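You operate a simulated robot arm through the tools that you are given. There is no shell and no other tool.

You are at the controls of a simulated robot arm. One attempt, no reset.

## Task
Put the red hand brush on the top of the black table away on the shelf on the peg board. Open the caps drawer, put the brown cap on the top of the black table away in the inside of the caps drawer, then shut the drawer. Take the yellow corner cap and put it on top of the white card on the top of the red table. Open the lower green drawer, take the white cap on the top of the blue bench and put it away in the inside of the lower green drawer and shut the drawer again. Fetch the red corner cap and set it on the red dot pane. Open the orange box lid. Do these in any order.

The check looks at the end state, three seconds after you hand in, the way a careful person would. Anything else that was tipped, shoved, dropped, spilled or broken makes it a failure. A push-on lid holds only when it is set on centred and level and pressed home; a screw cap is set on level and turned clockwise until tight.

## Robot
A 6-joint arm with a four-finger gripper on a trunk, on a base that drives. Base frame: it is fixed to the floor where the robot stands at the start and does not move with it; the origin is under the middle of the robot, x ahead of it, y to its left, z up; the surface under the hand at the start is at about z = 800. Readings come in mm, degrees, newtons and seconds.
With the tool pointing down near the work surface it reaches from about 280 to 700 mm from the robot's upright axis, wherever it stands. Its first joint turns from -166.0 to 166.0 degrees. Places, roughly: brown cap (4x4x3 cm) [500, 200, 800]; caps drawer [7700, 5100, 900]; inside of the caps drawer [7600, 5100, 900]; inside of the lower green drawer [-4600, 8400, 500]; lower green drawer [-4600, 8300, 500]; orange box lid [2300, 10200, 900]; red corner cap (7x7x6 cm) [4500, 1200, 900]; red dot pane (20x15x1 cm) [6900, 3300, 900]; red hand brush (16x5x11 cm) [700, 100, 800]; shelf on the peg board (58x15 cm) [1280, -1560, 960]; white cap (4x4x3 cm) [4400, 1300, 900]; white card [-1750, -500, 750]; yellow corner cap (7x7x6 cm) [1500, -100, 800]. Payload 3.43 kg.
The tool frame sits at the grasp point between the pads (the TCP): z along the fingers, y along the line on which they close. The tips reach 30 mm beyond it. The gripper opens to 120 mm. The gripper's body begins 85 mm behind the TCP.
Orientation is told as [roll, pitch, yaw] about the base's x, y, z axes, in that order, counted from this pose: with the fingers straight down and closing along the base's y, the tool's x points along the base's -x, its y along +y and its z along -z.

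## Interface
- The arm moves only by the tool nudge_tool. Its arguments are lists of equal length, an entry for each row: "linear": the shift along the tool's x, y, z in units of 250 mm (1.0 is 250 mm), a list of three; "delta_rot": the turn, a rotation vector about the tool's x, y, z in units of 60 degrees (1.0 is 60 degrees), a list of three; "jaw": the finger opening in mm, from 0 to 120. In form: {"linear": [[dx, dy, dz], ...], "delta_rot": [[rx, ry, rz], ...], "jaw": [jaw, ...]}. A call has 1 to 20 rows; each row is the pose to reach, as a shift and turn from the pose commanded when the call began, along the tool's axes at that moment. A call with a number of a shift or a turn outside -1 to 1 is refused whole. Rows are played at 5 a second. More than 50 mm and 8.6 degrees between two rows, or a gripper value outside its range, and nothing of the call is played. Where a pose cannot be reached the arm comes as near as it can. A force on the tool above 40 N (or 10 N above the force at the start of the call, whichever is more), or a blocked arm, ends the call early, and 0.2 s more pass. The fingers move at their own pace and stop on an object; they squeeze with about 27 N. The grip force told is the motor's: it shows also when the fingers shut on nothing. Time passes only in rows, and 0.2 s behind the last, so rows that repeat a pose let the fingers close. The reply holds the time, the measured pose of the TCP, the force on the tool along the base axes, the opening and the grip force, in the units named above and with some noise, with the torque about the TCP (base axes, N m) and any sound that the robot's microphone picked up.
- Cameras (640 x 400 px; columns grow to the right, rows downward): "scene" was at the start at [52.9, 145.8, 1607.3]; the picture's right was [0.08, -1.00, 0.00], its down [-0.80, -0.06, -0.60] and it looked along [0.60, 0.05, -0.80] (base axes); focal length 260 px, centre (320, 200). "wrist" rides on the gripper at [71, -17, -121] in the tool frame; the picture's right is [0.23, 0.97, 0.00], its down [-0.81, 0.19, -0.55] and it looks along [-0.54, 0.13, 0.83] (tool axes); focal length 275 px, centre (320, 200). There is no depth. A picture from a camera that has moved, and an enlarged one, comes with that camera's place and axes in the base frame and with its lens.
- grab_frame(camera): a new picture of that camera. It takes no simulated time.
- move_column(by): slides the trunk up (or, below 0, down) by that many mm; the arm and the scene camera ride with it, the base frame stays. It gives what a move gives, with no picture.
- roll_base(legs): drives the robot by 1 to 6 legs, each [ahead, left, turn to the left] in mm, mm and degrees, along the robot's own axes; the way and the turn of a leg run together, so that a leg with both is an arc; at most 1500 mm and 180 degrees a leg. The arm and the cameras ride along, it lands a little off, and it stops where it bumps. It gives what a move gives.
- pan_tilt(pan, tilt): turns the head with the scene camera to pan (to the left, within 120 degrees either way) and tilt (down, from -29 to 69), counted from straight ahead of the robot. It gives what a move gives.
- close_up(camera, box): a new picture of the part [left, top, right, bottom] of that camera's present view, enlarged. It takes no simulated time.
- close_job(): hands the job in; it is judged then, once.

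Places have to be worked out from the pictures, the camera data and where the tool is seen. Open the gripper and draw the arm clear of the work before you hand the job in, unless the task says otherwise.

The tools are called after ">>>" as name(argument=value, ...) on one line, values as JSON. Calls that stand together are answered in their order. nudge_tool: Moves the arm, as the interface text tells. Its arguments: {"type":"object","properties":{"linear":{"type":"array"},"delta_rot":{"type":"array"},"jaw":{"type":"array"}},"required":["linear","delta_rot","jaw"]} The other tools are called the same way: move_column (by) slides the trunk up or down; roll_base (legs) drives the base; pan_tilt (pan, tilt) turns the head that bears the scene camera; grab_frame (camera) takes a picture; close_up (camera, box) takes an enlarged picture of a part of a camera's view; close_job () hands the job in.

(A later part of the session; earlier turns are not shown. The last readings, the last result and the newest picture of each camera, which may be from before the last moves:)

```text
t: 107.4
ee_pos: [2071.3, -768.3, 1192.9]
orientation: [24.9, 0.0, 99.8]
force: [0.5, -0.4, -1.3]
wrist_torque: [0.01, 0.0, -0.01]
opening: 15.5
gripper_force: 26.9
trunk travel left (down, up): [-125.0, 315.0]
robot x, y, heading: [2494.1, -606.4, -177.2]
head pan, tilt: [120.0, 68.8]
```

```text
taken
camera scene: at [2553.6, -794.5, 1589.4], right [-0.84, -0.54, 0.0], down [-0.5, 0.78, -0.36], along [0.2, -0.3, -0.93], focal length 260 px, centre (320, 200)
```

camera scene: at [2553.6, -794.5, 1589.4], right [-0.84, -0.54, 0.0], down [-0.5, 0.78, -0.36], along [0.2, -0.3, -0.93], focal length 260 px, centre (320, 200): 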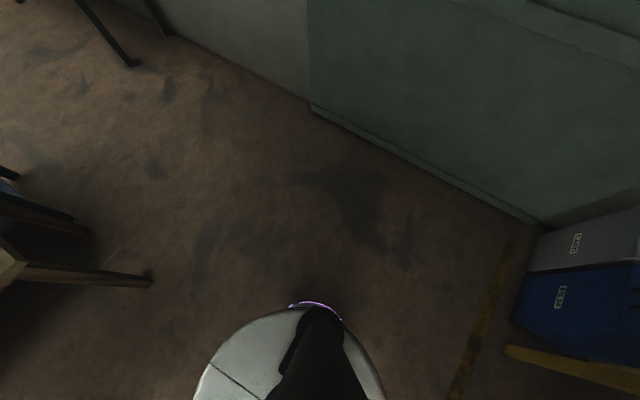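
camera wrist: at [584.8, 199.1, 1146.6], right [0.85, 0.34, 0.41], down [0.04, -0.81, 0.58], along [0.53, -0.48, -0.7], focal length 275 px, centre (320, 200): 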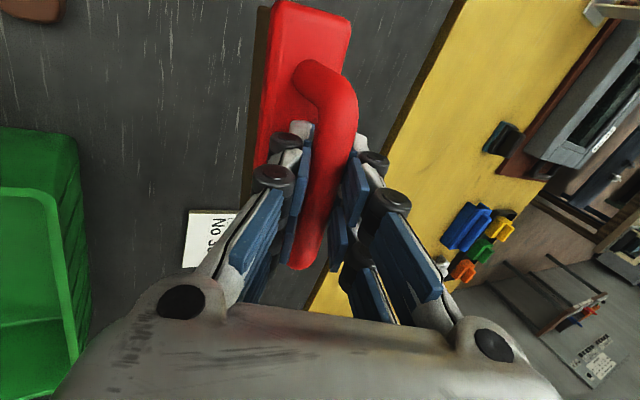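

Fitting the visible disc shows it's the trunk top (z≈1000, R≈185), and the base ring has a similar radius, so the footprint is about 200 mm. I strafe left to align with the free part of the shelf and square up to it.

>>> roll_base(legs=[[0, 0, -2.8], [0, 930, 0]])

>>> pan_tilt(pan=5, tilt=35)

>>> grab_frame(camera="scene")

```text
t: 112.6
ee_pos: [2068.3, -1654.0, 1194.4]
orientation: [24.9, -0.1, 97.3]
force: [-0.5, -0.3, -2.4]
wrist_torque: [0.02, 0.01, 0.0]
opening: 15.4
gripper_force: 27.4
trunk travel left (down, up): [-125.0, 315.0]
robot x, y, heading: [2497.7, -1509.9, -179.7]
head pan, tilt: [120.0, 68.8]
```

```text
t: 114.5
ee_pos: [2066.9, -1653.1, 1194.3]
orientation: [25.0, 0.0, 97.2]
force: [0.5, -0.2, -1.2]
wrist_torque: [0.0, 0.03, 0.01]
opening: 15.4
gripper_force: 26.8
trunk travel left (down, up): [-125.0, 315.0]
robot x, y, heading: [2498.9, -1515.0, -179.7]
head pan, tilt: [5.0, 35.0]
```

```text
taken
camera scene: at [2432.0, -1661.5, 1633.1], right [-0.09, 1.0, 0.0], down [0.57, 0.05, -0.82], along [-0.82, -0.08, -0.57], focal length 260 px, centre (320, 200)
```

scene: 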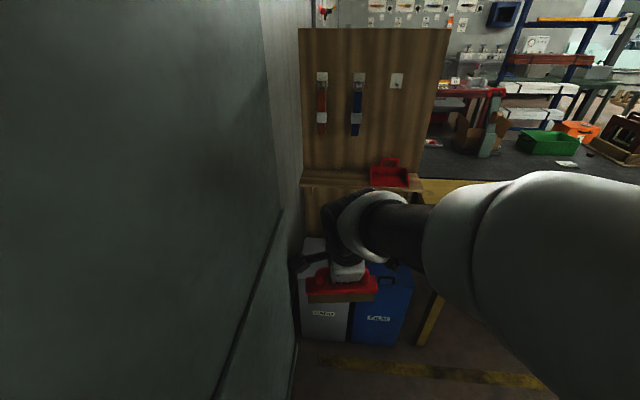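

Aligned; I drive ahead to about x≈1935, keeping the base clear of the bins (fronts at x≈1610).

>>> roll_base(legs=[[560, 0, -0.3]])

>>> pan_tilt(pan=5, tilt=45)

>>> grab_frame(camera="scene")

>>> grab_frame(camera="wrist")

```text
t: 117.7
ee_pos: [1512.4, -1648.5, 1195.6]
orientation: [25.0, -0.1, 96.7]
force: [-0.8, 0.5, -1.5]
wrist_torque: [0.0, -0.03, -0.01]
opening: 15.3
gripper_force: 26.8
trunk travel left (down, up): [-125.0, 315.0]
robot x, y, heading: [1948.4, -1512.3, 179.7]
head pan, tilt: [5.0, 35.0]
```

```text
t: 118.4
ee_pos: [1513.4, -1648.8, 1193.0]
orientation: [25.0, 0.0, 96.7]
force: [-0.6, -0.2, -1.8]
wrist_torque: [-0.04, 0.03, 0.02]
opening: 15.6
gripper_force: 27.0
trunk travel left (down, up): [-125.0, 315.0]
robot x, y, heading: [1948.6, -1512.4, 179.6]
head pan, tilt: [5.0, 45.0]
```

```text
taken
camera scene: at [1884.6, -1659.8, 1618.3], right [-0.08, 1.0, 0.0], down [0.7, 0.06, -0.71], along [-0.71, -0.06, -0.71], focal length 260 px, centre (320, 200)
```

scene: 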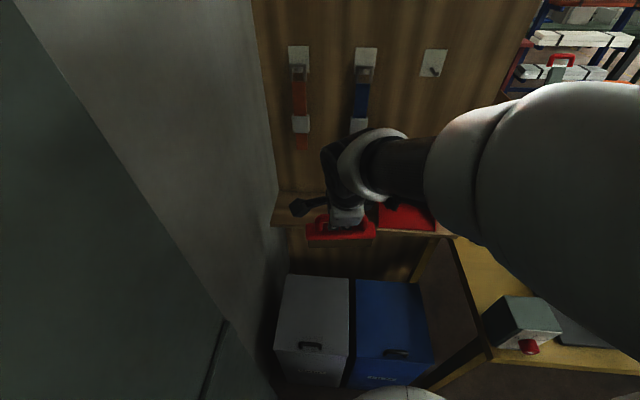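

```text
taken
camera wrist: at [1587.0, -1711.9, 1295.8], right [-0.85, -0.33, 0.41], down [-0.03, 0.81, 0.58], along [-0.53, 0.48, -0.7], focal length 275 px, centre (320, 200)
```

wrist: 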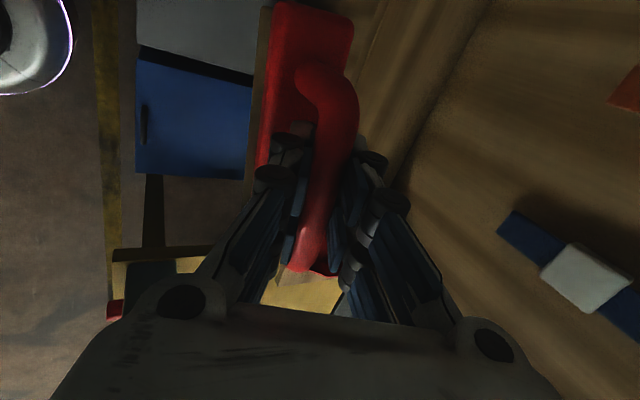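

Let me zoom on the shelf area to measure its left end, the dustpan edge and the straps.

>>> close_up(camera="scene", box=[250, 130, 450, 260])

```text
3.08 times, centred on (350, 195) of scene
camera zoom: at [1884.6, -1659.8, 1618.3], right [-0.08, 1.0, 0.0], down [0.7, 0.06, -0.71], along [-0.71, -0.06, -0.71], focal length 798 px, centre (228, 215)
```

zoom: 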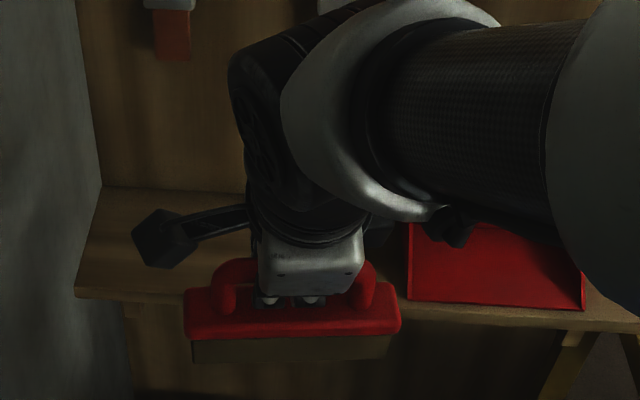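

Shelf measured at x≈1195–1350, y≈−1868…−1280, with the dustpan's left side at y≈−1514; I'll put the brush at about [1285,−1690]. I first creep the base a bit closer for comfortable reach.

>>> roll_base(legs=[[50, 40, 0]])

```text
t: 119.4
ee_pos: [1462.5, -1687.7, 1191.5]
orientation: [24.9, 0.0, 96.6]
force: [-0.3, -0.8, -1.9]
wrist_torque: [-0.02, -0.01, 0.0]
opening: 15.4
gripper_force: 27.1
trunk travel left (down, up): [-125.0, 315.0]
robot x, y, heading: [1896.1, -1554.0, 179.6]
head pan, tilt: [5.0, 45.0]
```

Now I extend to above the free spot while straightening the brush parallel to the shelf.

>>> nudge_tool(linear=[[-0.012, 0.085, 0.0925], [-0.024, 0.169, 0.185], [-0.0355, 0.254, 0.2775], [-0.047, 0.339, 0.37], [-0.059, 0.423, 0.4625], [-0.071, 0.508, 0.555]], delta_rot=[[0, -0.0078, 0.0166], [0, -0.0155, 0.0332], [0, -0.0233, 0.05], [0, -0.031, 0.0665], [0, -0.0388, 0.083], [0, -0.0465, 0.0997]], jaw=[0, 0, 0, 0, 0, 0])

>>> grab_frame(camera="wrist")

>>> close_up(camera="scene", box=[250, 130, 450, 260])

```text
t: 120.8
ee_pos: [1287.2, -1690.3, 1119.1]
orientation: [24.9, -0.1, 90.0]
force: [-0.5, 0.1, -2.2]
wrist_torque: [0.01, 0.0, 0.01]
opening: 15.6
gripper_force: 27.4
trunk travel left (down, up): [-125.0, 315.0]
robot x, y, heading: [1896.0, -1553.4, 179.4]
head pan, tilt: [5.0, 45.0]
```

```text
taken
camera wrist: at [1351.9, -1761.9, 1221.7], right [-0.88, -0.23, 0.41], down [0.06, 0.81, 0.58], along [-0.47, 0.54, -0.7], focal length 275 px, centre (320, 200)
```

wrist: 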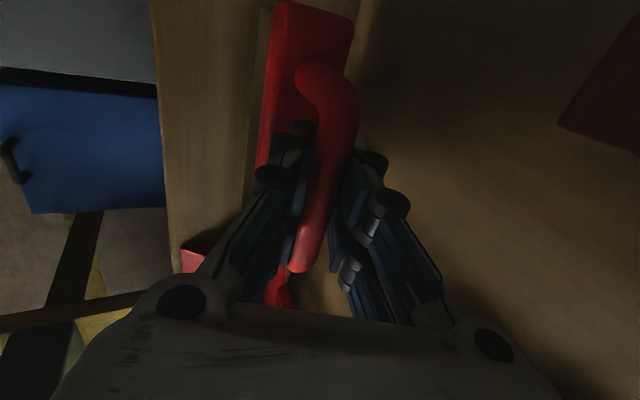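

```text
3.08 times, centred on (350, 195) of scene
camera zoom: at [1833.0, -1699.6, 1618.2], right [-0.08, 1.0, 0.0], down [0.71, 0.06, -0.71], along [-0.7, -0.06, -0.71], focal length 798 px, centre (228, 215)
```

zoom: 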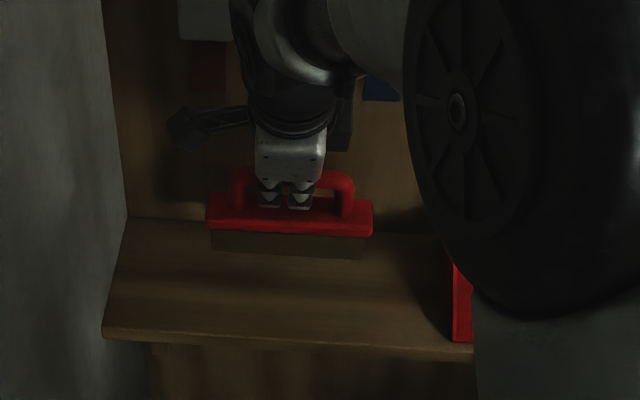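

The brush is well over the free shelf area. I lower it in stages, watching the force.

>>> nudge_tool(linear=[[0, -0.042, 0.091], [0, -0.076, 0.163], [0, -0.093, 0.199]], delta_rot=[[0, 0, 0], [0, 0, 0], [0, 0, 0]], jaw=[0, 0, 0])

>>> nudge_tool(linear=[[0, -0.0051, 0.0109]], delta_rot=[[0, 0, 0]], jaw=[0])

>>> nudge_tool(linear=[[0, -0.0051, 0.0109]], delta_rot=[[0, 0, 0]], jaw=[0])

>>> close_up(camera="scene", box=[250, 130, 450, 260])

```text
t: 121.6
ee_pos: [1287.6, -1688.7, 1064.6]
orientation: [24.9, -0.1, 90.1]
force: [0.2, -0.4, -0.7]
wrist_torque: [0.0, -0.02, 0.02]
opening: 15.3
gripper_force: 26.9
trunk travel left (down, up): [-125.0, 315.0]
robot x, y, heading: [1895.5, -1551.8, 179.6]
head pan, tilt: [5.0, 45.0]
```

```text
t: 122.0
ee_pos: [1288.1, -1689.9, 1063.3]
orientation: [25.0, 0.0, 89.9]
force: [-0.1, -0.5, -0.8]
wrist_torque: [0.01, -0.01, 0.01]
opening: 15.3
gripper_force: 27.0
trunk travel left (down, up): [-125.0, 315.0]
robot x, y, heading: [1898.7, -1552.9, 179.5]
head pan, tilt: [5.0, 45.0]
```

```text
t: 122.4
ee_pos: [1289.0, -1689.6, 1061.0]
orientation: [25.2, 0.0, 90.1]
force: [0.1, -0.1, 1.5]
wrist_torque: [0.18, -0.02, 0.0]
opening: 15.6
gripper_force: 27.2
trunk travel left (down, up): [-125.0, 315.0]
robot x, y, heading: [1898.6, -1553.7, 179.7]
head pan, tilt: [5.0, 45.0]
```

```text
3.08 times, centred on (350, 195) of scene
camera zoom: at [1834.3, -1699.5, 1618.3], right [-0.08, 1.0, 0.0], down [0.7, 0.06, -0.71], along [-0.7, -0.06, -0.71], focal length 798 px, centre (228, 215)
```

zoom: 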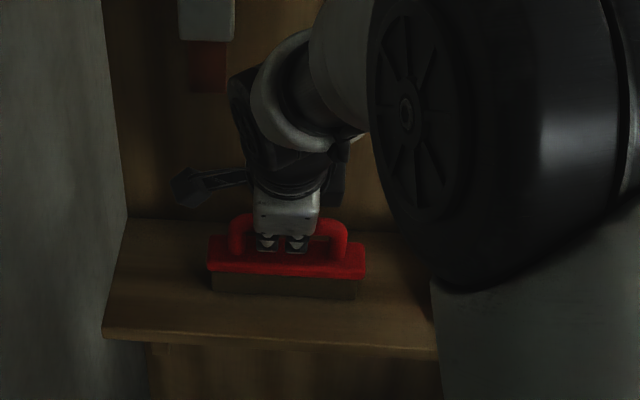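

Force turned positive and a small torque appeared: first contact with the shelf. I go down 2–3 mm more to seat it, then check.

>>> nudge_tool(linear=[[0, -0.0034, 0.0073]], delta_rot=[[0, 0, 0]], jaw=[0])

>>> nudge_tool(linear=[[0, -0.0034, 0.0073]], delta_rot=[[0, 0, 0]], jaw=[0])

```text
t: 122.8
ee_pos: [1287.6, -1689.3, 1059.7]
orientation: [25.3, -0.1, 90.1]
force: [-1.3, -0.2, 10.9]
wrist_torque: [0.52, -0.07, 0.05]
opening: 15.3
gripper_force: 26.8
trunk travel left (down, up): [-125.0, 315.0]
robot x, y, heading: [1899.8, -1552.7, 179.6]
head pan, tilt: [5.0, 45.0]
```

```text
t: 123.2
ee_pos: [1287.4, -1690.1, 1059.0]
orientation: [25.3, 0.1, 89.9]
force: [-4.2, 0.3, 22.1]
wrist_torque: [0.49, 0.01, 0.06]
opening: 15.7
gripper_force: 27.2
trunk travel left (down, up): [-125.0, 315.0]
robot x, y, heading: [1897.8, -1553.0, 179.5]
head pan, tilt: [5.0, 45.0]
```

The brush is firmly on the shelf (22 N). I relieve the pressure slightly and open the fingers.

>>> nudge_tool(linear=[[0, 0.0025, -0.0054], [0, 0.0025, -0.0054], [0, 0.0025, -0.0054], [0, 0.0025, -0.0054], [0, 0.0025, -0.0054]], delta_rot=[[0, 0, 0], [0, 0, 0], [0, 0, 0], [0, 0, 0], [0, 0, 0]], jaw=[0, 20, 30, 40, 44])

>>> grab_frame(camera="wrist")

>>> close_up(camera="scene", box=[250, 130, 450, 260])

```text
t: 124.4
ee_pos: [1288.7, -1690.7, 1056.8]
orientation: [24.9, 0.0, 90.1]
force: [-1.1, 1.0, 3.1]
wrist_torque: [0.05, 0.0, 0.04]
opening: 45.0
gripper_force: 0.0
trunk travel left (down, up): [-125.0, 315.0]
robot x, y, heading: [1898.6, -1551.1, 179.3]
head pan, tilt: [5.0, 45.0]
```

```text
taken
camera wrist: at [1355.4, -1761.8, 1159.4], right [-0.88, -0.23, 0.41], down [0.06, 0.81, 0.58], along [-0.47, 0.54, -0.7], focal length 275 px, centre (320, 200)
```

wrist: 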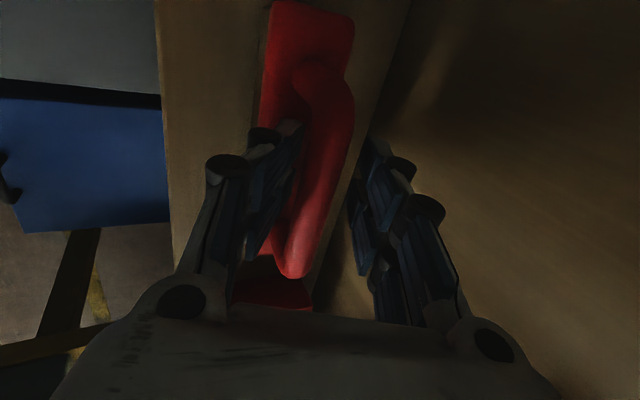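

```text
3.08 times, centred on (350, 195) of scene
camera zoom: at [1834.4, -1699.3, 1618.3], right [-0.08, 1.0, 0.0], down [0.7, 0.06, -0.71], along [-0.7, -0.06, -0.71], focal length 798 px, centre (228, 215)
```

zoom: 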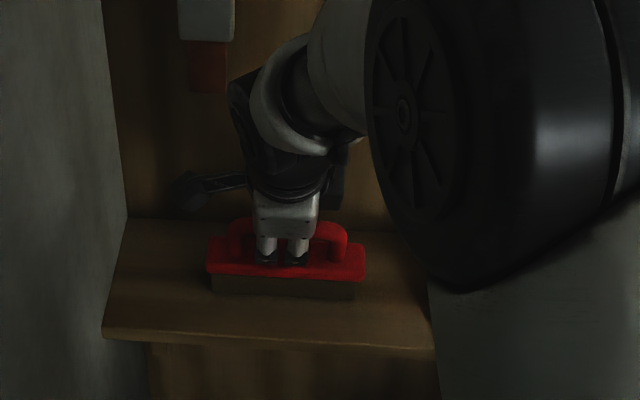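

The fingers are free of the bar. I withdraw straight back along the fingers, then check the brush.

>>> nudge_tool(linear=[[0, 0, -0.06], [0, 0, -0.16], [0, 0, -0.32], [0, 0, -0.5], [0, 0, -0.68], [0, 0, -0.86]], delta_rot=[[0, 0, 0], [0, 0, 0], [0, 0, 0], [0, 0, 0], [0, 0, 0], [0, 0, 0]], jaw=[44, 44, 44, 44, 44, 44])

>>> grab_frame(camera="wrist")

>>> close_up(camera="scene", box=[250, 130, 450, 260])

```text
t: 125.8
ee_pos: [1380.9, -1687.3, 1255.5]
orientation: [25.0, -0.1, 90.0]
force: [0.1, -0.6, 0.2]
wrist_torque: [-0.02, 0.02, -0.01]
opening: 44.2
gripper_force: 0.1
trunk travel left (down, up): [-125.0, 315.0]
robot x, y, heading: [1894.6, -1554.8, 179.5]
head pan, tilt: [5.0, 45.0]
```

```text
taken
camera wrist: at [1447.0, -1759.2, 1357.3], right [-0.88, -0.23, 0.41], down [0.06, 0.81, 0.58], along [-0.47, 0.54, -0.7], focal length 275 px, centre (320, 200)
```

wrist: 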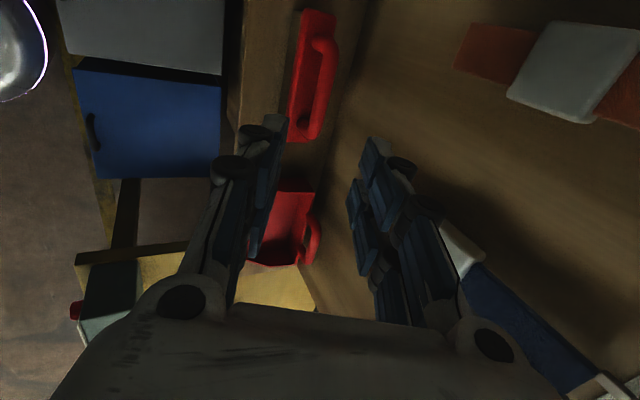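

```text
3.08 times, centred on (350, 195) of scene
camera zoom: at [1835.6, -1699.1, 1618.4], right [-0.08, 1.0, 0.0], down [0.7, 0.06, -0.71], along [-0.71, -0.06, -0.71], focal length 798 px, centre (228, 215)
```

zoom: 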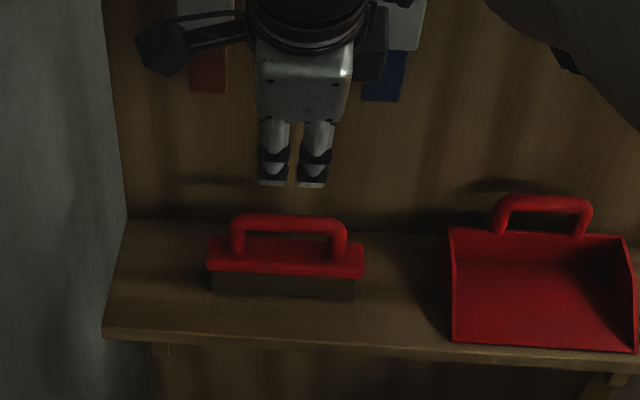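

The brush stands neatly on the shelf beside the dustpan. Next the yellow corner cap: I draw the arm back and drive along the far side of the yellow table.

>>> nudge_tool(linear=[[0, -0.18, -0.085], [0, -0.36, -0.17], [0, -0.544, -0.254]], delta_rot=[[0, 0, 0], [0, 0, 0], [0, 0, 0]], jaw=[44, 44, 44])

>>> roll_base(legs=[[-200, 0, 0.5], [0, -1400, 0]])

>>> pan_tilt(pan=0, tilt=50)

>>> grab_frame(camera="scene")

>>> grab_frame(camera="wrist")

```text
refused: row 3 steps farther than a row can; nothing moved
```

```text
t: 134.1
ee_pos: [1569.7, -274.5, 1254.6]
orientation: [25.0, 0.0, 91.0]
force: [-0.3, 0.6, 0.4]
wrist_torque: [-0.02, 0.01, 0.01]
opening: 44.0
gripper_force: 0.1
trunk travel left (down, up): [-125.0, 315.0]
robot x, y, heading: [2082.4, -129.5, -179.4]
head pan, tilt: [5.0, 45.0]
```

```text
t: 134.7
ee_pos: [1569.7, -276.1, 1254.4]
orientation: [25.0, 0.1, 91.0]
force: [-0.2, 0.1, -0.2]
wrist_torque: [-0.02, -0.01, 0.01]
opening: 44.0
gripper_force: 0.0
trunk travel left (down, up): [-125.0, 315.0]
robot x, y, heading: [2083.4, -134.3, -179.3]
head pan, tilt: [0.0, 50.0]
```

```text
taken
camera scene: at [2028.3, -272.7, 1611.4], right [-0.01, 1.0, 0.0], down [0.77, 0.01, -0.64], along [-0.64, -0.01, -0.77], focal length 260 px, centre (320, 200)
```

scene: 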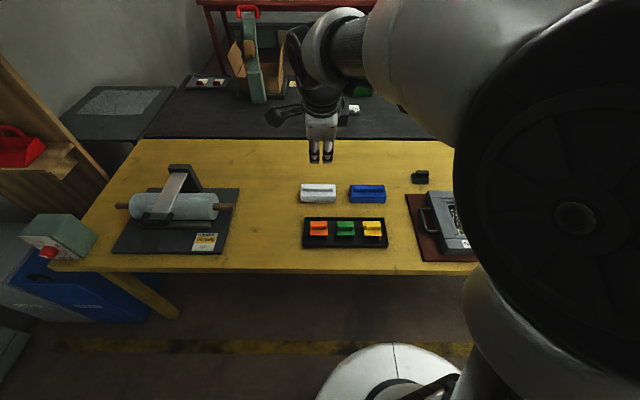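

```text
taken
camera wrist: at [1636.5, -346.1, 1356.4], right [-0.88, -0.24, 0.41], down [0.05, 0.81, 0.58], along [-0.48, 0.53, -0.7], focal length 275 px, centre (320, 200)
```

wrist: 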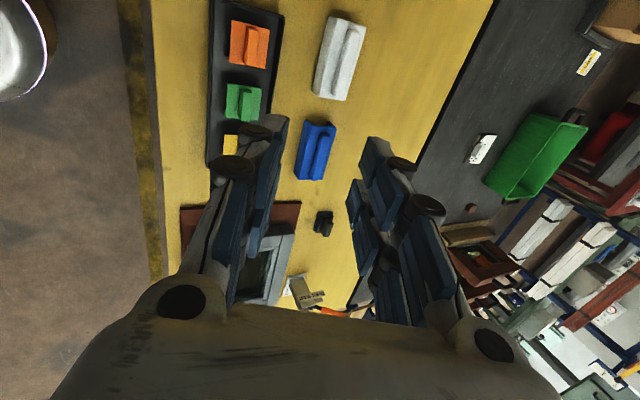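

The yellow corner cap is the right one in the black tray, near [1529,−97]. Let me zoom in on it.

>>> close_up(camera="scene", box=[290, 170, 410, 260])

>>> nudge_tool(linear=[[0, -0.16, -0.075], [0, -0.32, -0.15]], delta_rot=[[0.1, 0, 0], [0.2, 0, 0]], jaw=[80, 100])

```text
4.44 times, centred on (350, 215) of scene
camera zoom: at [2028.3, -272.7, 1611.4], right [-0.01, 1.0, 0.0], down [0.77, 0.01, -0.64], along [-0.64, -0.01, -0.77], focal length 1153 px, centre (187, 133)
```

zoom: 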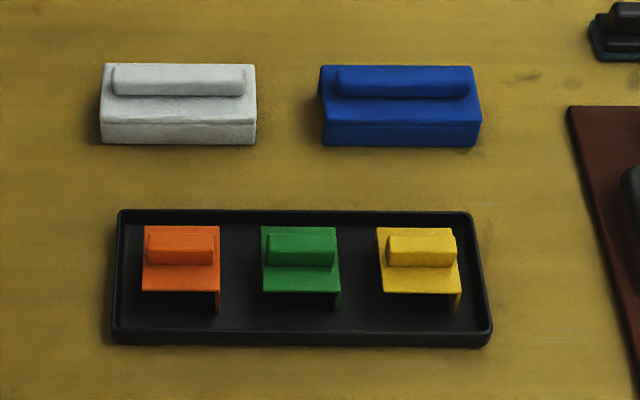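

```text
t: 135.3
ee_pos: [1660.9, -273.9, 1255.1]
orientation: [12.9, -0.1, 91.1]
force: [1.3, 0.7, -0.5]
wrist_torque: [-0.02, 0.04, 0.03]
opening: 83.5
gripper_force: 0.1
trunk travel left (down, up): [-125.0, 315.0]
robot x, y, heading: [2085.5, -136.5, -179.4]
head pan, tilt: [0.0, 50.0]
```

Each corner cap has a grip ridge along y on its top plate. I bring the hand upright over the yellow one for a closer look.

>>> nudge_tool(linear=[[-0.119, 0.025, 0.125], [-0.238, 0.049, 0.251], [-0.357, 0.074, 0.376], [-0.476, 0.099, 0.501], [-0.595, 0.123, 0.627], [-0.714, 0.148, 0.752]], delta_rot=[[0.036, 0, 0], [0.072, 0, 0], [0.108, 0, 0], [0.143, 0, 0], [0.179, 0, 0], [0.215, 0, 0]], jaw=[100, 100, 100, 100, 100, 100])

>>> grab_frame(camera="wrist")

>>> grab_frame(camera="scene")

```text
t: 136.7
ee_pos: [1575.5, -96.6, 1076.7]
orientation: [0.0, 0.1, 91.0]
force: [-0.5, -0.1, 0.1]
wrist_torque: [0.0, 0.01, 0.0]
opening: 99.9
gripper_force: 0.1
trunk travel left (down, up): [-125.0, 315.0]
robot x, y, heading: [2084.3, -130.6, -179.3]
head pan, tilt: [0.0, 50.0]
```

```text
taken
camera wrist: at [1592.8, -169.2, 1197.0], right [-0.97, -0.25, 0.0], down [-0.21, 0.81, 0.55], along [-0.14, 0.54, -0.83], focal length 275 px, centre (320, 200)
```

wrist: 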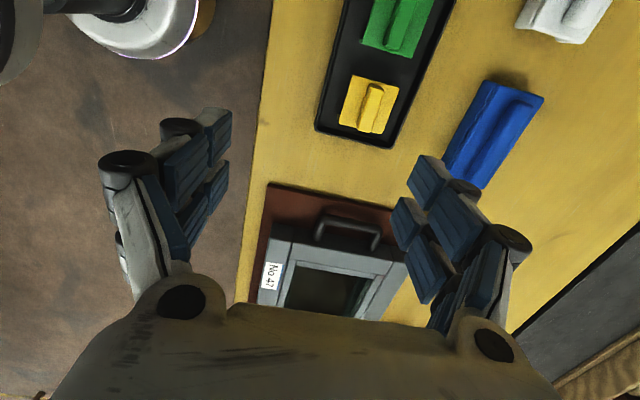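

```text
taken
camera scene: at [2027.2, -271.8, 1611.4], right [-0.01, 1.0, 0.0], down [0.77, 0.01, -0.64], along [-0.64, -0.01, -0.77], focal length 260 px, centre (320, 200)
```

scene: 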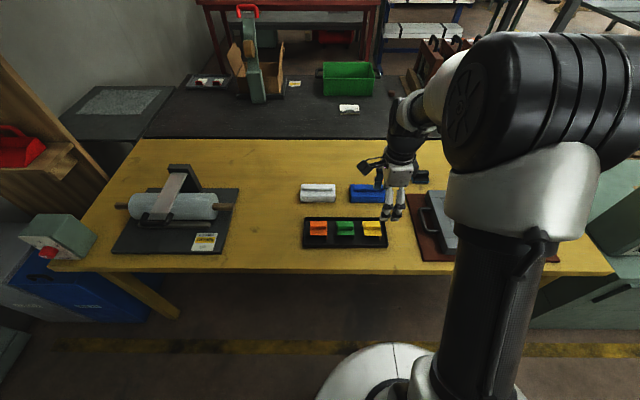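

>>> close_up(camera="wrist", box=[310, 50, 450, 150])

```text
4.00 times, centred on (380, 100) of wrist
camera zoom: at [1592.8, -169.2, 1197.0], right [-0.97, -0.25, 0.0], down [-0.21, 0.81, 0.55], along [-0.14, 0.54, -0.83], focal length 1101 px, centre (80, 600)
```

zoom: 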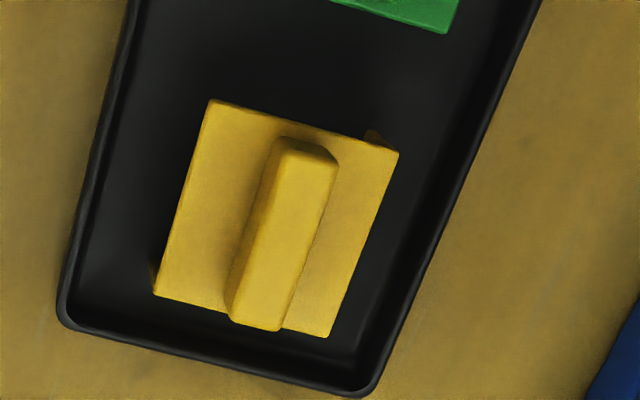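

The cap's ridge is about 19 mm wide, centred near [1505,−89] with its top around z≈840. I go above it with the fingers open 50 mm, closing across the ridge.

>>> nudge_tool(linear=[[-0.018, 0.14, 0.12], [-0.035, 0.2815, 0.26], [-0.035, 0.2815, 0.42], [-0.035, 0.2815, 0.58], [-0.035, 0.2815, 0.69]], delta_rot=[[0, 0, 0], [0, 0, 0], [0, 0, 0], [0, 0, 0], [0, 0, 0]], jaw=[80, 60, 50, 50, 50])

>>> grab_frame(camera="wrist")

>>> close_up(camera="scene", box=[330, 180, 430, 260])

```text
t: 137.9
ee_pos: [1505.9, -91.7, 908.5]
orientation: [0.1, -0.1, 91.0]
force: [-0.5, -0.3, 0.4]
wrist_torque: [0.0, -0.01, 0.01]
opening: 49.9
gripper_force: 0.0
trunk travel left (down, up): [-125.0, 315.0]
robot x, y, heading: [2083.0, -132.1, -179.6]
head pan, tilt: [0.0, 50.0]
```

```text
taken
camera wrist: at [1524.1, -163.6, 1028.7], right [-0.97, -0.25, 0.0], down [-0.2, 0.81, 0.55], along [-0.14, 0.54, -0.83], focal length 275 px, centre (320, 200)
```

wrist: 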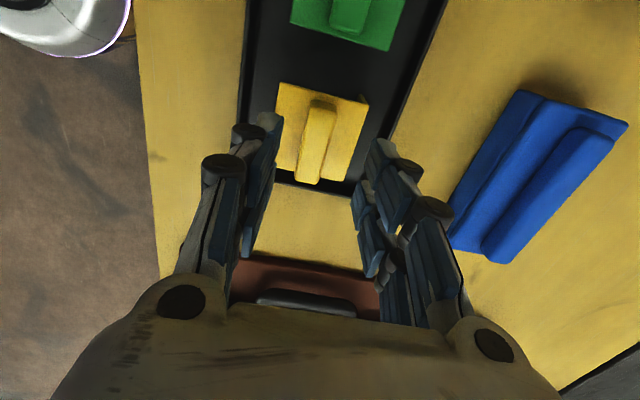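

```text
5.00 times, centred on (380, 220) of scene
camera zoom: at [2028.0, -272.5, 1611.4], right [-0.01, 1.0, 0.0], down [0.77, 0.01, -0.64], along [-0.64, -0.01, -0.77], focal length 1297 px, centre (20, 100)
```

zoom: 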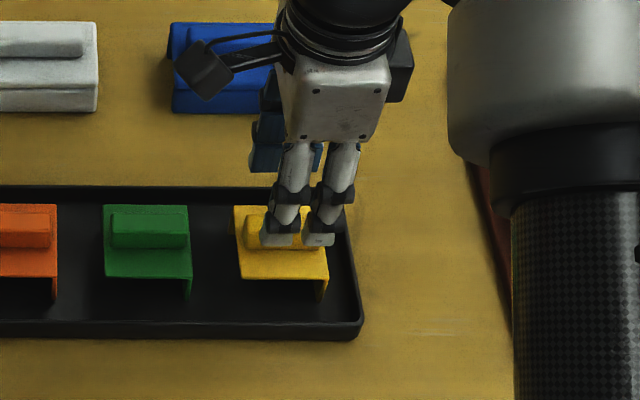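

Ridge top triangulates to z≈842–848 and is centred between the fingers. I go down 40 mm and look again.

>>> nudge_tool(linear=[[0, 0.005, 0.08], [0, 0.005, 0.16]], delta_rot=[[0, 0, 0], [0, 0, 0]], jaw=[50, 50])

>>> grab_frame(camera="wrist")

>>> close_up(camera="scene", box=[350, 200, 410, 250])

```text
t: 138.5
ee_pos: [1505.1, -89.9, 866.1]
orientation: [0.2, 0.1, 90.9]
force: [0.3, -0.6, 6.4]
wrist_torque: [0.05, -0.24, -0.03]
opening: 51.0
gripper_force: 0.6
trunk travel left (down, up): [-125.0, 315.0]
robot x, y, heading: [2087.4, -127.9, -179.4]
head pan, tilt: [0.0, 50.0]
```

```text
taken
camera wrist: at [1523.0, -161.3, 987.9], right [-0.97, -0.25, 0.0], down [-0.2, 0.81, 0.55], along [-0.14, 0.54, -0.83], focal length 275 px, centre (320, 200)
```

wrist: 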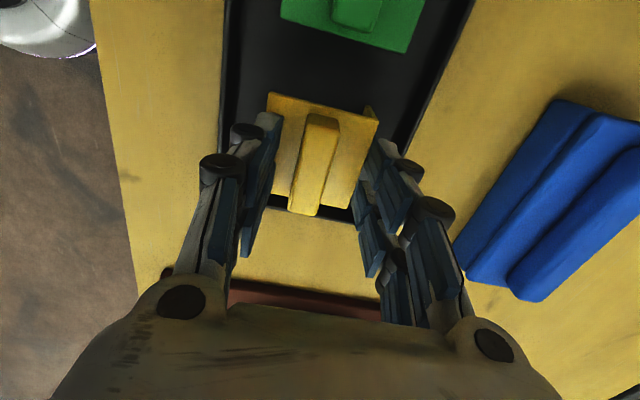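

```text
8.00 times, centred on (380, 225) of scene
camera zoom: at [2029.3, -272.8, 1611.5], right [-0.01, 1.0, 0.0], down [0.77, 0.01, -0.64], along [-0.64, -0.01, -0.77], focal length 2076 px, centre (-160, 0)
```

zoom: 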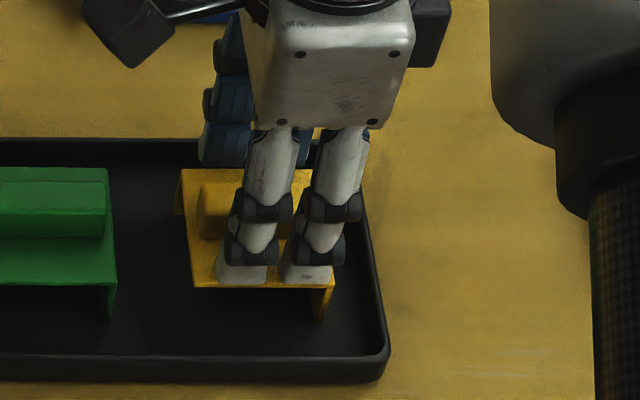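

The tips just touched the top plate (6 N) at TCP z≈866. I back up 2 mm and close on the ridge.

>>> nudge_tool(linear=[[0, 0, -0.009], [0, 0, -0.009], [0, 0, -0.009], [0, 0, -0.009], [0, 0, -0.009], [0, 0, -0.009]], delta_rot=[[0, 0, 0], [0, 0, 0], [0, 0, 0], [0, 0, 0], [0, 0, 0], [0, 0, 0]], jaw=[50, 35, 20, 0, 0, 0])

>>> grab_frame(camera="wrist")

```text
t: 139.9
ee_pos: [1505.0, -89.8, 868.1]
orientation: [0.1, 0.0, 91.1]
force: [-0.6, 0.8, -1.3]
wrist_torque: [0.03, 0.01, -0.01]
opening: 17.1
gripper_force: 27.6
trunk travel left (down, up): [-125.0, 315.0]
robot x, y, heading: [2086.5, -131.9, -179.7]
head pan, tilt: [0.0, 50.0]
```

```text
taken
camera wrist: at [1522.9, -161.3, 989.0], right [-0.97, -0.25, 0.0], down [-0.2, 0.81, 0.55], along [-0.14, 0.54, -0.83], focal length 275 px, centre (320, 200)
```

wrist: 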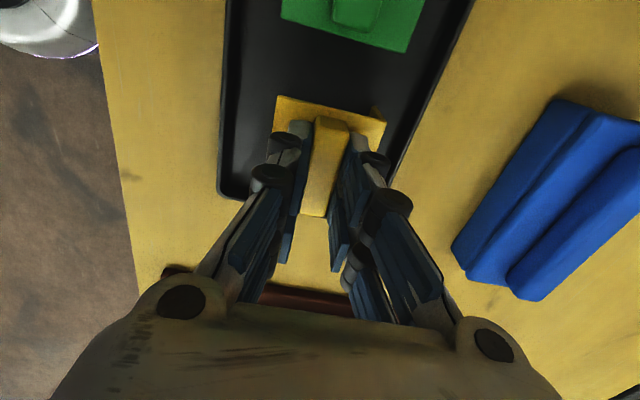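

Gripped on the ridge (17 mm). I lift it straight up and check.

>>> nudge_tool(linear=[[0, 0, -0.05], [0, 0, -0.15], [0, 0, -0.3], [0, 0, -0.45], [0, 0, -0.6], [0, 0, -0.75], [0, 0, -0.9], [0, 0, -1.0]], delta_rot=[[0, 0, 0], [0, 0, 0], [0, 0, 0], [0, 0, 0], [0, 0, 0], [0, 0, 0], [0, 0, 0], [0, 0, 0]], jaw=[0, 0, 0, 0, 0, 0, 0, 0])

>>> grab_frame(camera="wrist")

>>> grab_frame(camera="scene")

```text
t: 141.7
ee_pos: [1504.6, -89.1, 1122.2]
orientation: [0.2, 0.0, 91.1]
force: [-0.4, 0.1, -0.8]
wrist_torque: [-0.02, 0.03, 0.02]
opening: 16.9
gripper_force: 26.8
trunk travel left (down, up): [-125.0, 315.0]
robot x, y, heading: [2086.0, -136.8, -179.4]
head pan, tilt: [0.0, 50.0]
```

```text
taken
camera wrist: at [1522.9, -160.2, 1242.5], right [-0.97, -0.25, 0.0], down [-0.2, 0.81, 0.55], along [-0.14, 0.54, -0.83], focal length 275 px, centre (320, 200)
```

wrist: 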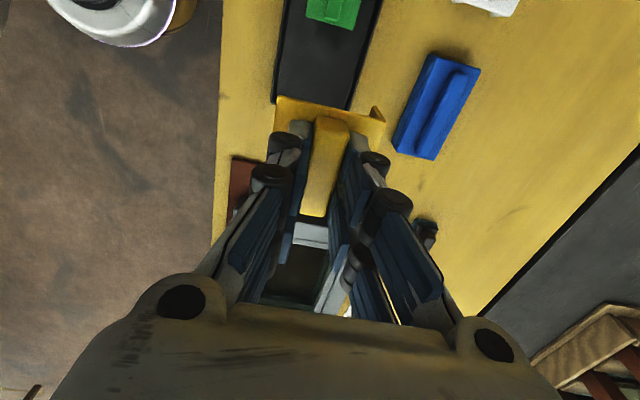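

```text
taken
camera scene: at [2028.7, -272.6, 1611.4], right [-0.01, 1.0, 0.0], down [0.77, 0.01, -0.64], along [-0.64, -0.01, -0.77], focal length 260 px, centre (320, 200)
```

scene: 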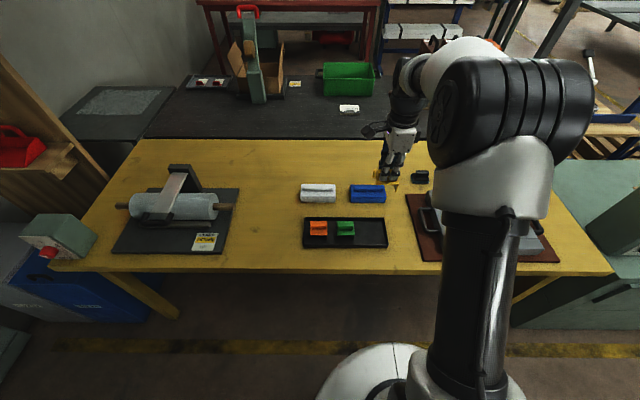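

The yellow cap is in hand. I retract a little and drive back around (along x≈2500, then y≈3400, then down the corridor at x≈−560) toward the red table, keeping heading 180°.

>>> nudge_tool(linear=[[0, -0.18, -0.05], [0, -0.36, -0.1], [0, -0.54, -0.15]], delta_rot=[[0, 0, 0], [0, 0, 0], [0, 0, 0]], jaw=[0, 0, 0])

>>> roll_base(legs=[[-410, 0, -0.5], [0, -1500, 0], [0, -1500, 0], [0, -550, 0]])

```text
t: 142.5
ee_pos: [1642.5, -87.9, 1158.6]
orientation: [0.2, 0.0, 91.0]
force: [0.1, -0.6, -0.5]
wrist_torque: [0.01, 0.03, -0.01]
opening: 17.4
gripper_force: 27.3
trunk travel left (down, up): [-125.0, 315.0]
robot x, y, heading: [2084.1, -130.7, -179.6]
head pan, tilt: [0.0, 50.0]
```

```text
t: 162.3
ee_pos: [2071.1, 3534.6, 1158.0]
orientation: [0.1, 0.0, 91.3]
force: [-0.1, 0.0, -0.2]
wrist_torque: [0.0, -0.01, 0.03]
opening: 17.3
gripper_force: 27.5
trunk travel left (down, up): [-125.0, 315.0]
robot x, y, heading: [2512.9, 3488.8, -179.2]
head pan, tilt: [0.0, 50.0]
```

At (2513,3489). I continue west along the aisle, then turn south along the corridor.

>>> roll_base(legs=[[1500, 0, -0.8], [1500, 0, 0], [50, 0, 0]])

>>> pan_tilt(pan=45, tilt=35)

>>> grab_frame(camera="scene")

>>> pan_tilt(pan=0, tilt=25)

>>> grab_frame(camera="scene")

```text
t: 177.2
ee_pos: [-969.5, 3559.3, 1157.1]
orientation: [0.0, -0.1, 88.7]
force: [-1.8, -1.2, -0.7]
wrist_torque: [0.01, -0.04, -0.01]
opening: 17.3
gripper_force: 27.1
trunk travel left (down, up): [-125.0, 315.0]
robot x, y, heading: [-522.2, 3499.7, 178.3]
head pan, tilt: [0.0, 50.0]
```

```text
t: 178.3
ee_pos: [-967.9, 3558.6, 1157.8]
orientation: [0.0, 0.1, 88.9]
force: [0.2, 0.4, 0.2]
wrist_torque: [-0.01, 0.05, 0.07]
opening: 17.2
gripper_force: 27.0
trunk travel left (down, up): [-125.0, 315.0]
robot x, y, heading: [-524.0, 3498.1, 178.4]
head pan, tilt: [45.0, 35.0]
```

```text
taken
camera scene: at [-574.2, 3296.4, 1633.1], right [-0.69, 0.73, 0.0], down [0.42, 0.39, -0.82], along [-0.6, -0.56, -0.57], focal length 260 px, centre (320, 200)
```

scene: 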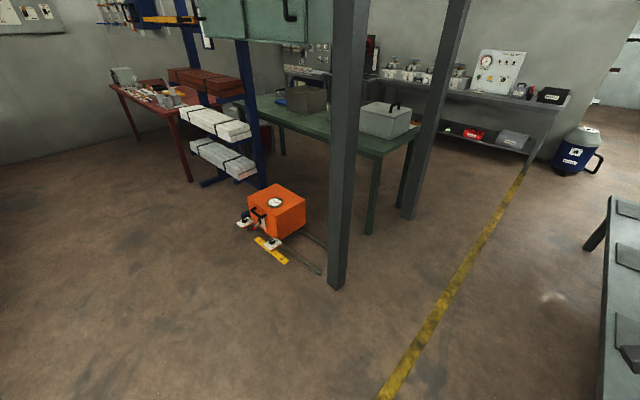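

```text
t: 179.4
ee_pos: [-967.0, 3559.8, 1158.7]
orientation: [0.1, 0.0, 88.8]
force: [0.5, -0.4, -0.4]
wrist_torque: [-0.02, 0.03, 0.02]
opening: 17.1
gripper_force: 27.4
trunk travel left (down, up): [-125.0, 315.0]
robot x, y, heading: [-524.4, 3499.4, 178.0]
head pan, tilt: [0.0, 25.0]
```

```text
taken
camera scene: at [-602.1, 3359.4, 1648.9], right [0.03, 1.0, 0.0], down [0.42, -0.01, -0.91], along [-0.91, 0.03, -0.42], focal length 260 px, centre (320, 200)
```

scene: 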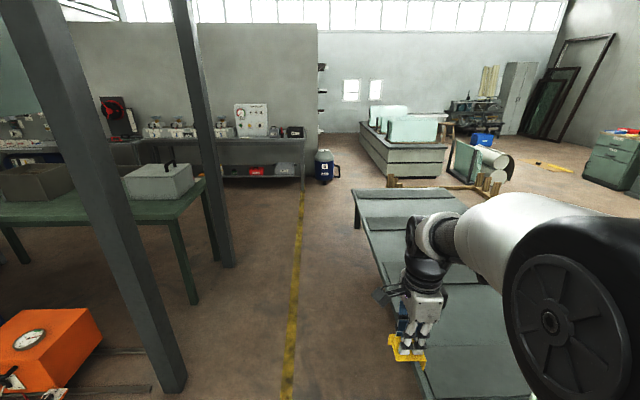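

The path south is clear. I strafe down the corridor to y≈−450 opposite the white card on the red table.

>>> roll_base(legs=[[0, 1500, 2], [0, 1500, 0], [0, 900, 0]])

>>> pan_tilt(pan=5, tilt=30)

>>> grab_frame(camera="scene")

```text
t: 198.5
ee_pos: [-932.0, -412.1, 1158.0]
orientation: [0.1, 0.0, 91.5]
force: [0.6, 0.2, -0.7]
wrist_torque: [-0.02, 0.01, -0.02]
opening: 17.3
gripper_force: 26.6
trunk travel left (down, up): [-125.0, 315.0]
robot x, y, heading: [-482.6, -456.0, -178.7]
head pan, tilt: [0.0, 25.0]
```

```text
t: 199.1
ee_pos: [-932.6, -412.2, 1158.5]
orientation: [0.1, -0.1, 91.6]
force: [-0.1, -0.5, -1.0]
wrist_torque: [0.0, 0.01, -0.03]
opening: 17.3
gripper_force: 26.4
trunk travel left (down, up): [-125.0, 315.0]
robot x, y, heading: [-485.3, -450.0, -178.9]
head pan, tilt: [5.0, 30.0]
```

```text
taken
camera scene: at [-555.3, -600.7, 1640.9], right [-0.11, 0.99, 0.0], down [0.5, 0.05, -0.87], along [-0.86, -0.09, -0.5], focal length 260 px, centre (320, 200)
```

scene: 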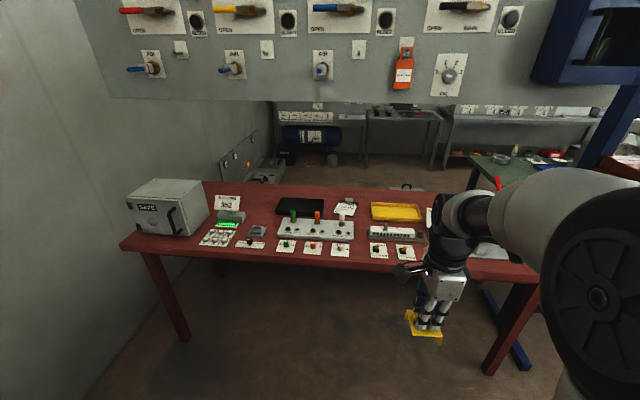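

>>> close_up(camera="scene", box=[190, 180, 450, 280])

>>> close_up(camera="scene", box=[340, 180, 500, 290])

```text
2.46 times, centred on (320, 230) of scene
camera zoom: at [-555.3, -600.7, 1640.9], right [-0.11, 0.99, 0.0], down [0.5, 0.05, -0.87], along [-0.86, -0.09, -0.5], focal length 639 px, centre (320, 126)
```

zoom: 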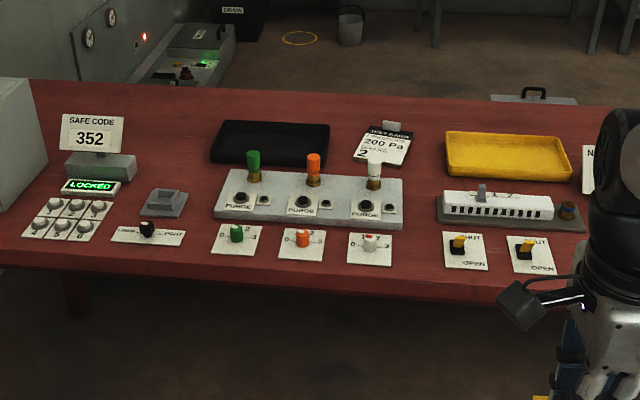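

```text
3.64 times, centred on (420, 235) of scene
camera zoom: at [-555.3, -600.7, 1640.9], right [-0.11, 0.99, 0.0], down [0.5, 0.05, -0.87], along [-0.86, -0.09, -0.5], focal length 944 px, centre (-44, 73)
```

zoom: 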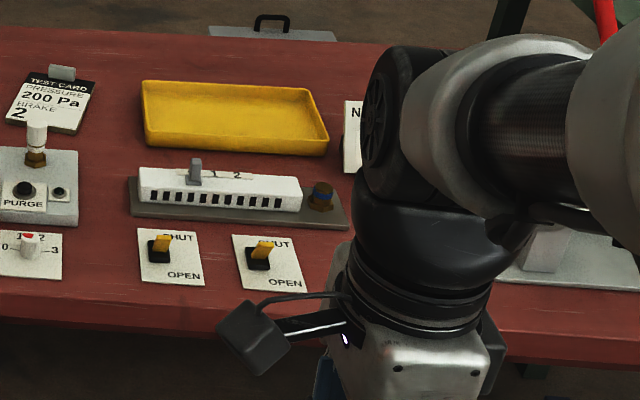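

I don't see a lone card exactly at [−1750,−500] yet; arm blocks part of the view. I drive closer to the table (front edge x≈−1465) and look down.

>>> roll_base(legs=[[600, 0, -1.2]])

>>> pan_tilt(pan=0, tilt=45)

>>> grab_frame(camera="scene")

>>> grab_frame(camera="wrist")

```text
t: 202.5
ee_pos: [-1528.1, -420.2, 1157.9]
orientation: [0.0, 0.0, 91.5]
force: [-0.1, -0.4, 0.0]
wrist_torque: [0.02, 0.0, 0.03]
opening: 17.5
gripper_force: 27.1
trunk travel left (down, up): [-125.0, 315.0]
robot x, y, heading: [-1082.6, -463.0, -179.1]
head pan, tilt: [5.0, 30.0]
```

```text
t: 203.3
ee_pos: [-1526.3, -422.2, 1158.9]
orientation: [0.1, 0.1, 91.5]
force: [-0.1, -0.5, 0.2]
wrist_torque: [-0.01, 0.0, 0.0]
opening: 17.4
gripper_force: 27.3
trunk travel left (down, up): [-125.0, 315.0]
robot x, y, heading: [-1082.1, -462.2, -179.0]
head pan, tilt: [0.0, 45.0]
```

```text
taken
camera scene: at [-1142.4, -603.4, 1618.3], right [-0.02, 1.0, 0.0], down [0.71, 0.01, -0.71], along [-0.71, -0.01, -0.71], focal length 260 px, centre (320, 200)
```

scene: 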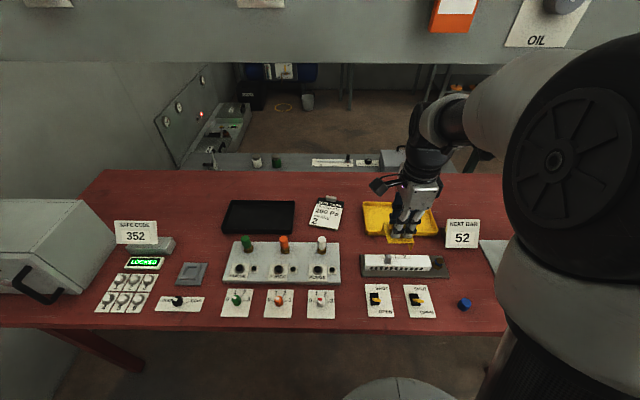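

```text
taken
camera wrist: at [-1509.1, -492.9, 1278.6], right [-0.97, -0.25, 0.0], down [-0.21, 0.81, 0.55], along [-0.14, 0.54, -0.83], focal length 275 px, centre (320, 200)
```

wrist: 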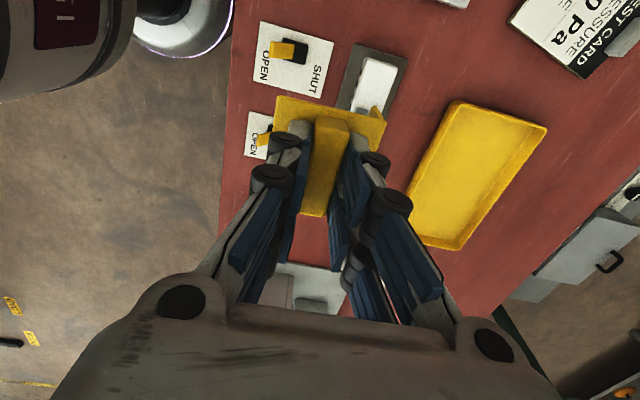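

I project the given card location into both views and zoom there to see what is at that spot.

>>> close_up(camera="scene", box=[270, 190, 430, 290])

>>> close_up(camera="wrist", box=[340, 0, 640, 190])

>>> close_up(camera="scene", box=[80, 190, 360, 330])

```text
4.00 times, centred on (350, 240) of scene
camera zoom: at [-1142.4, -603.4, 1618.3], right [-0.02, 1.0, 0.0], down [0.71, 0.01, -0.71], along [-0.71, -0.01, -0.71], focal length 1038 px, centre (200, 40)
```

zoom: 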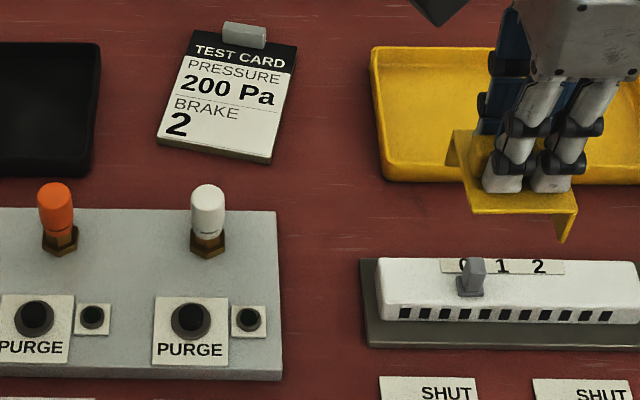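

```text
2.11 times, centred on (490, 95) of wrist
camera zoom: at [-1509.1, -492.9, 1278.6], right [-0.97, -0.25, 0.0], down [-0.21, 0.81, 0.55], along [-0.14, 0.54, -0.83], focal length 580 px, centre (-38, 421)
```

zoom: 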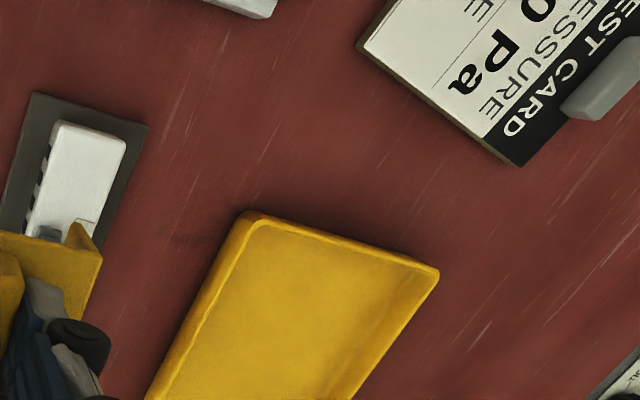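

```text
2.29 times, centred on (220, 260) of scene
camera zoom: at [-1142.4, -603.4, 1618.3], right [-0.02, 1.0, 0.0], down [0.71, 0.01, -0.71], along [-0.71, -0.01, -0.71], focal length 593 px, centre (549, 63)
```

zoom: 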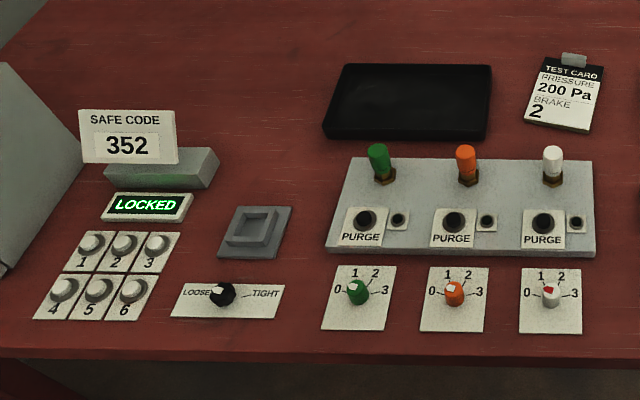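

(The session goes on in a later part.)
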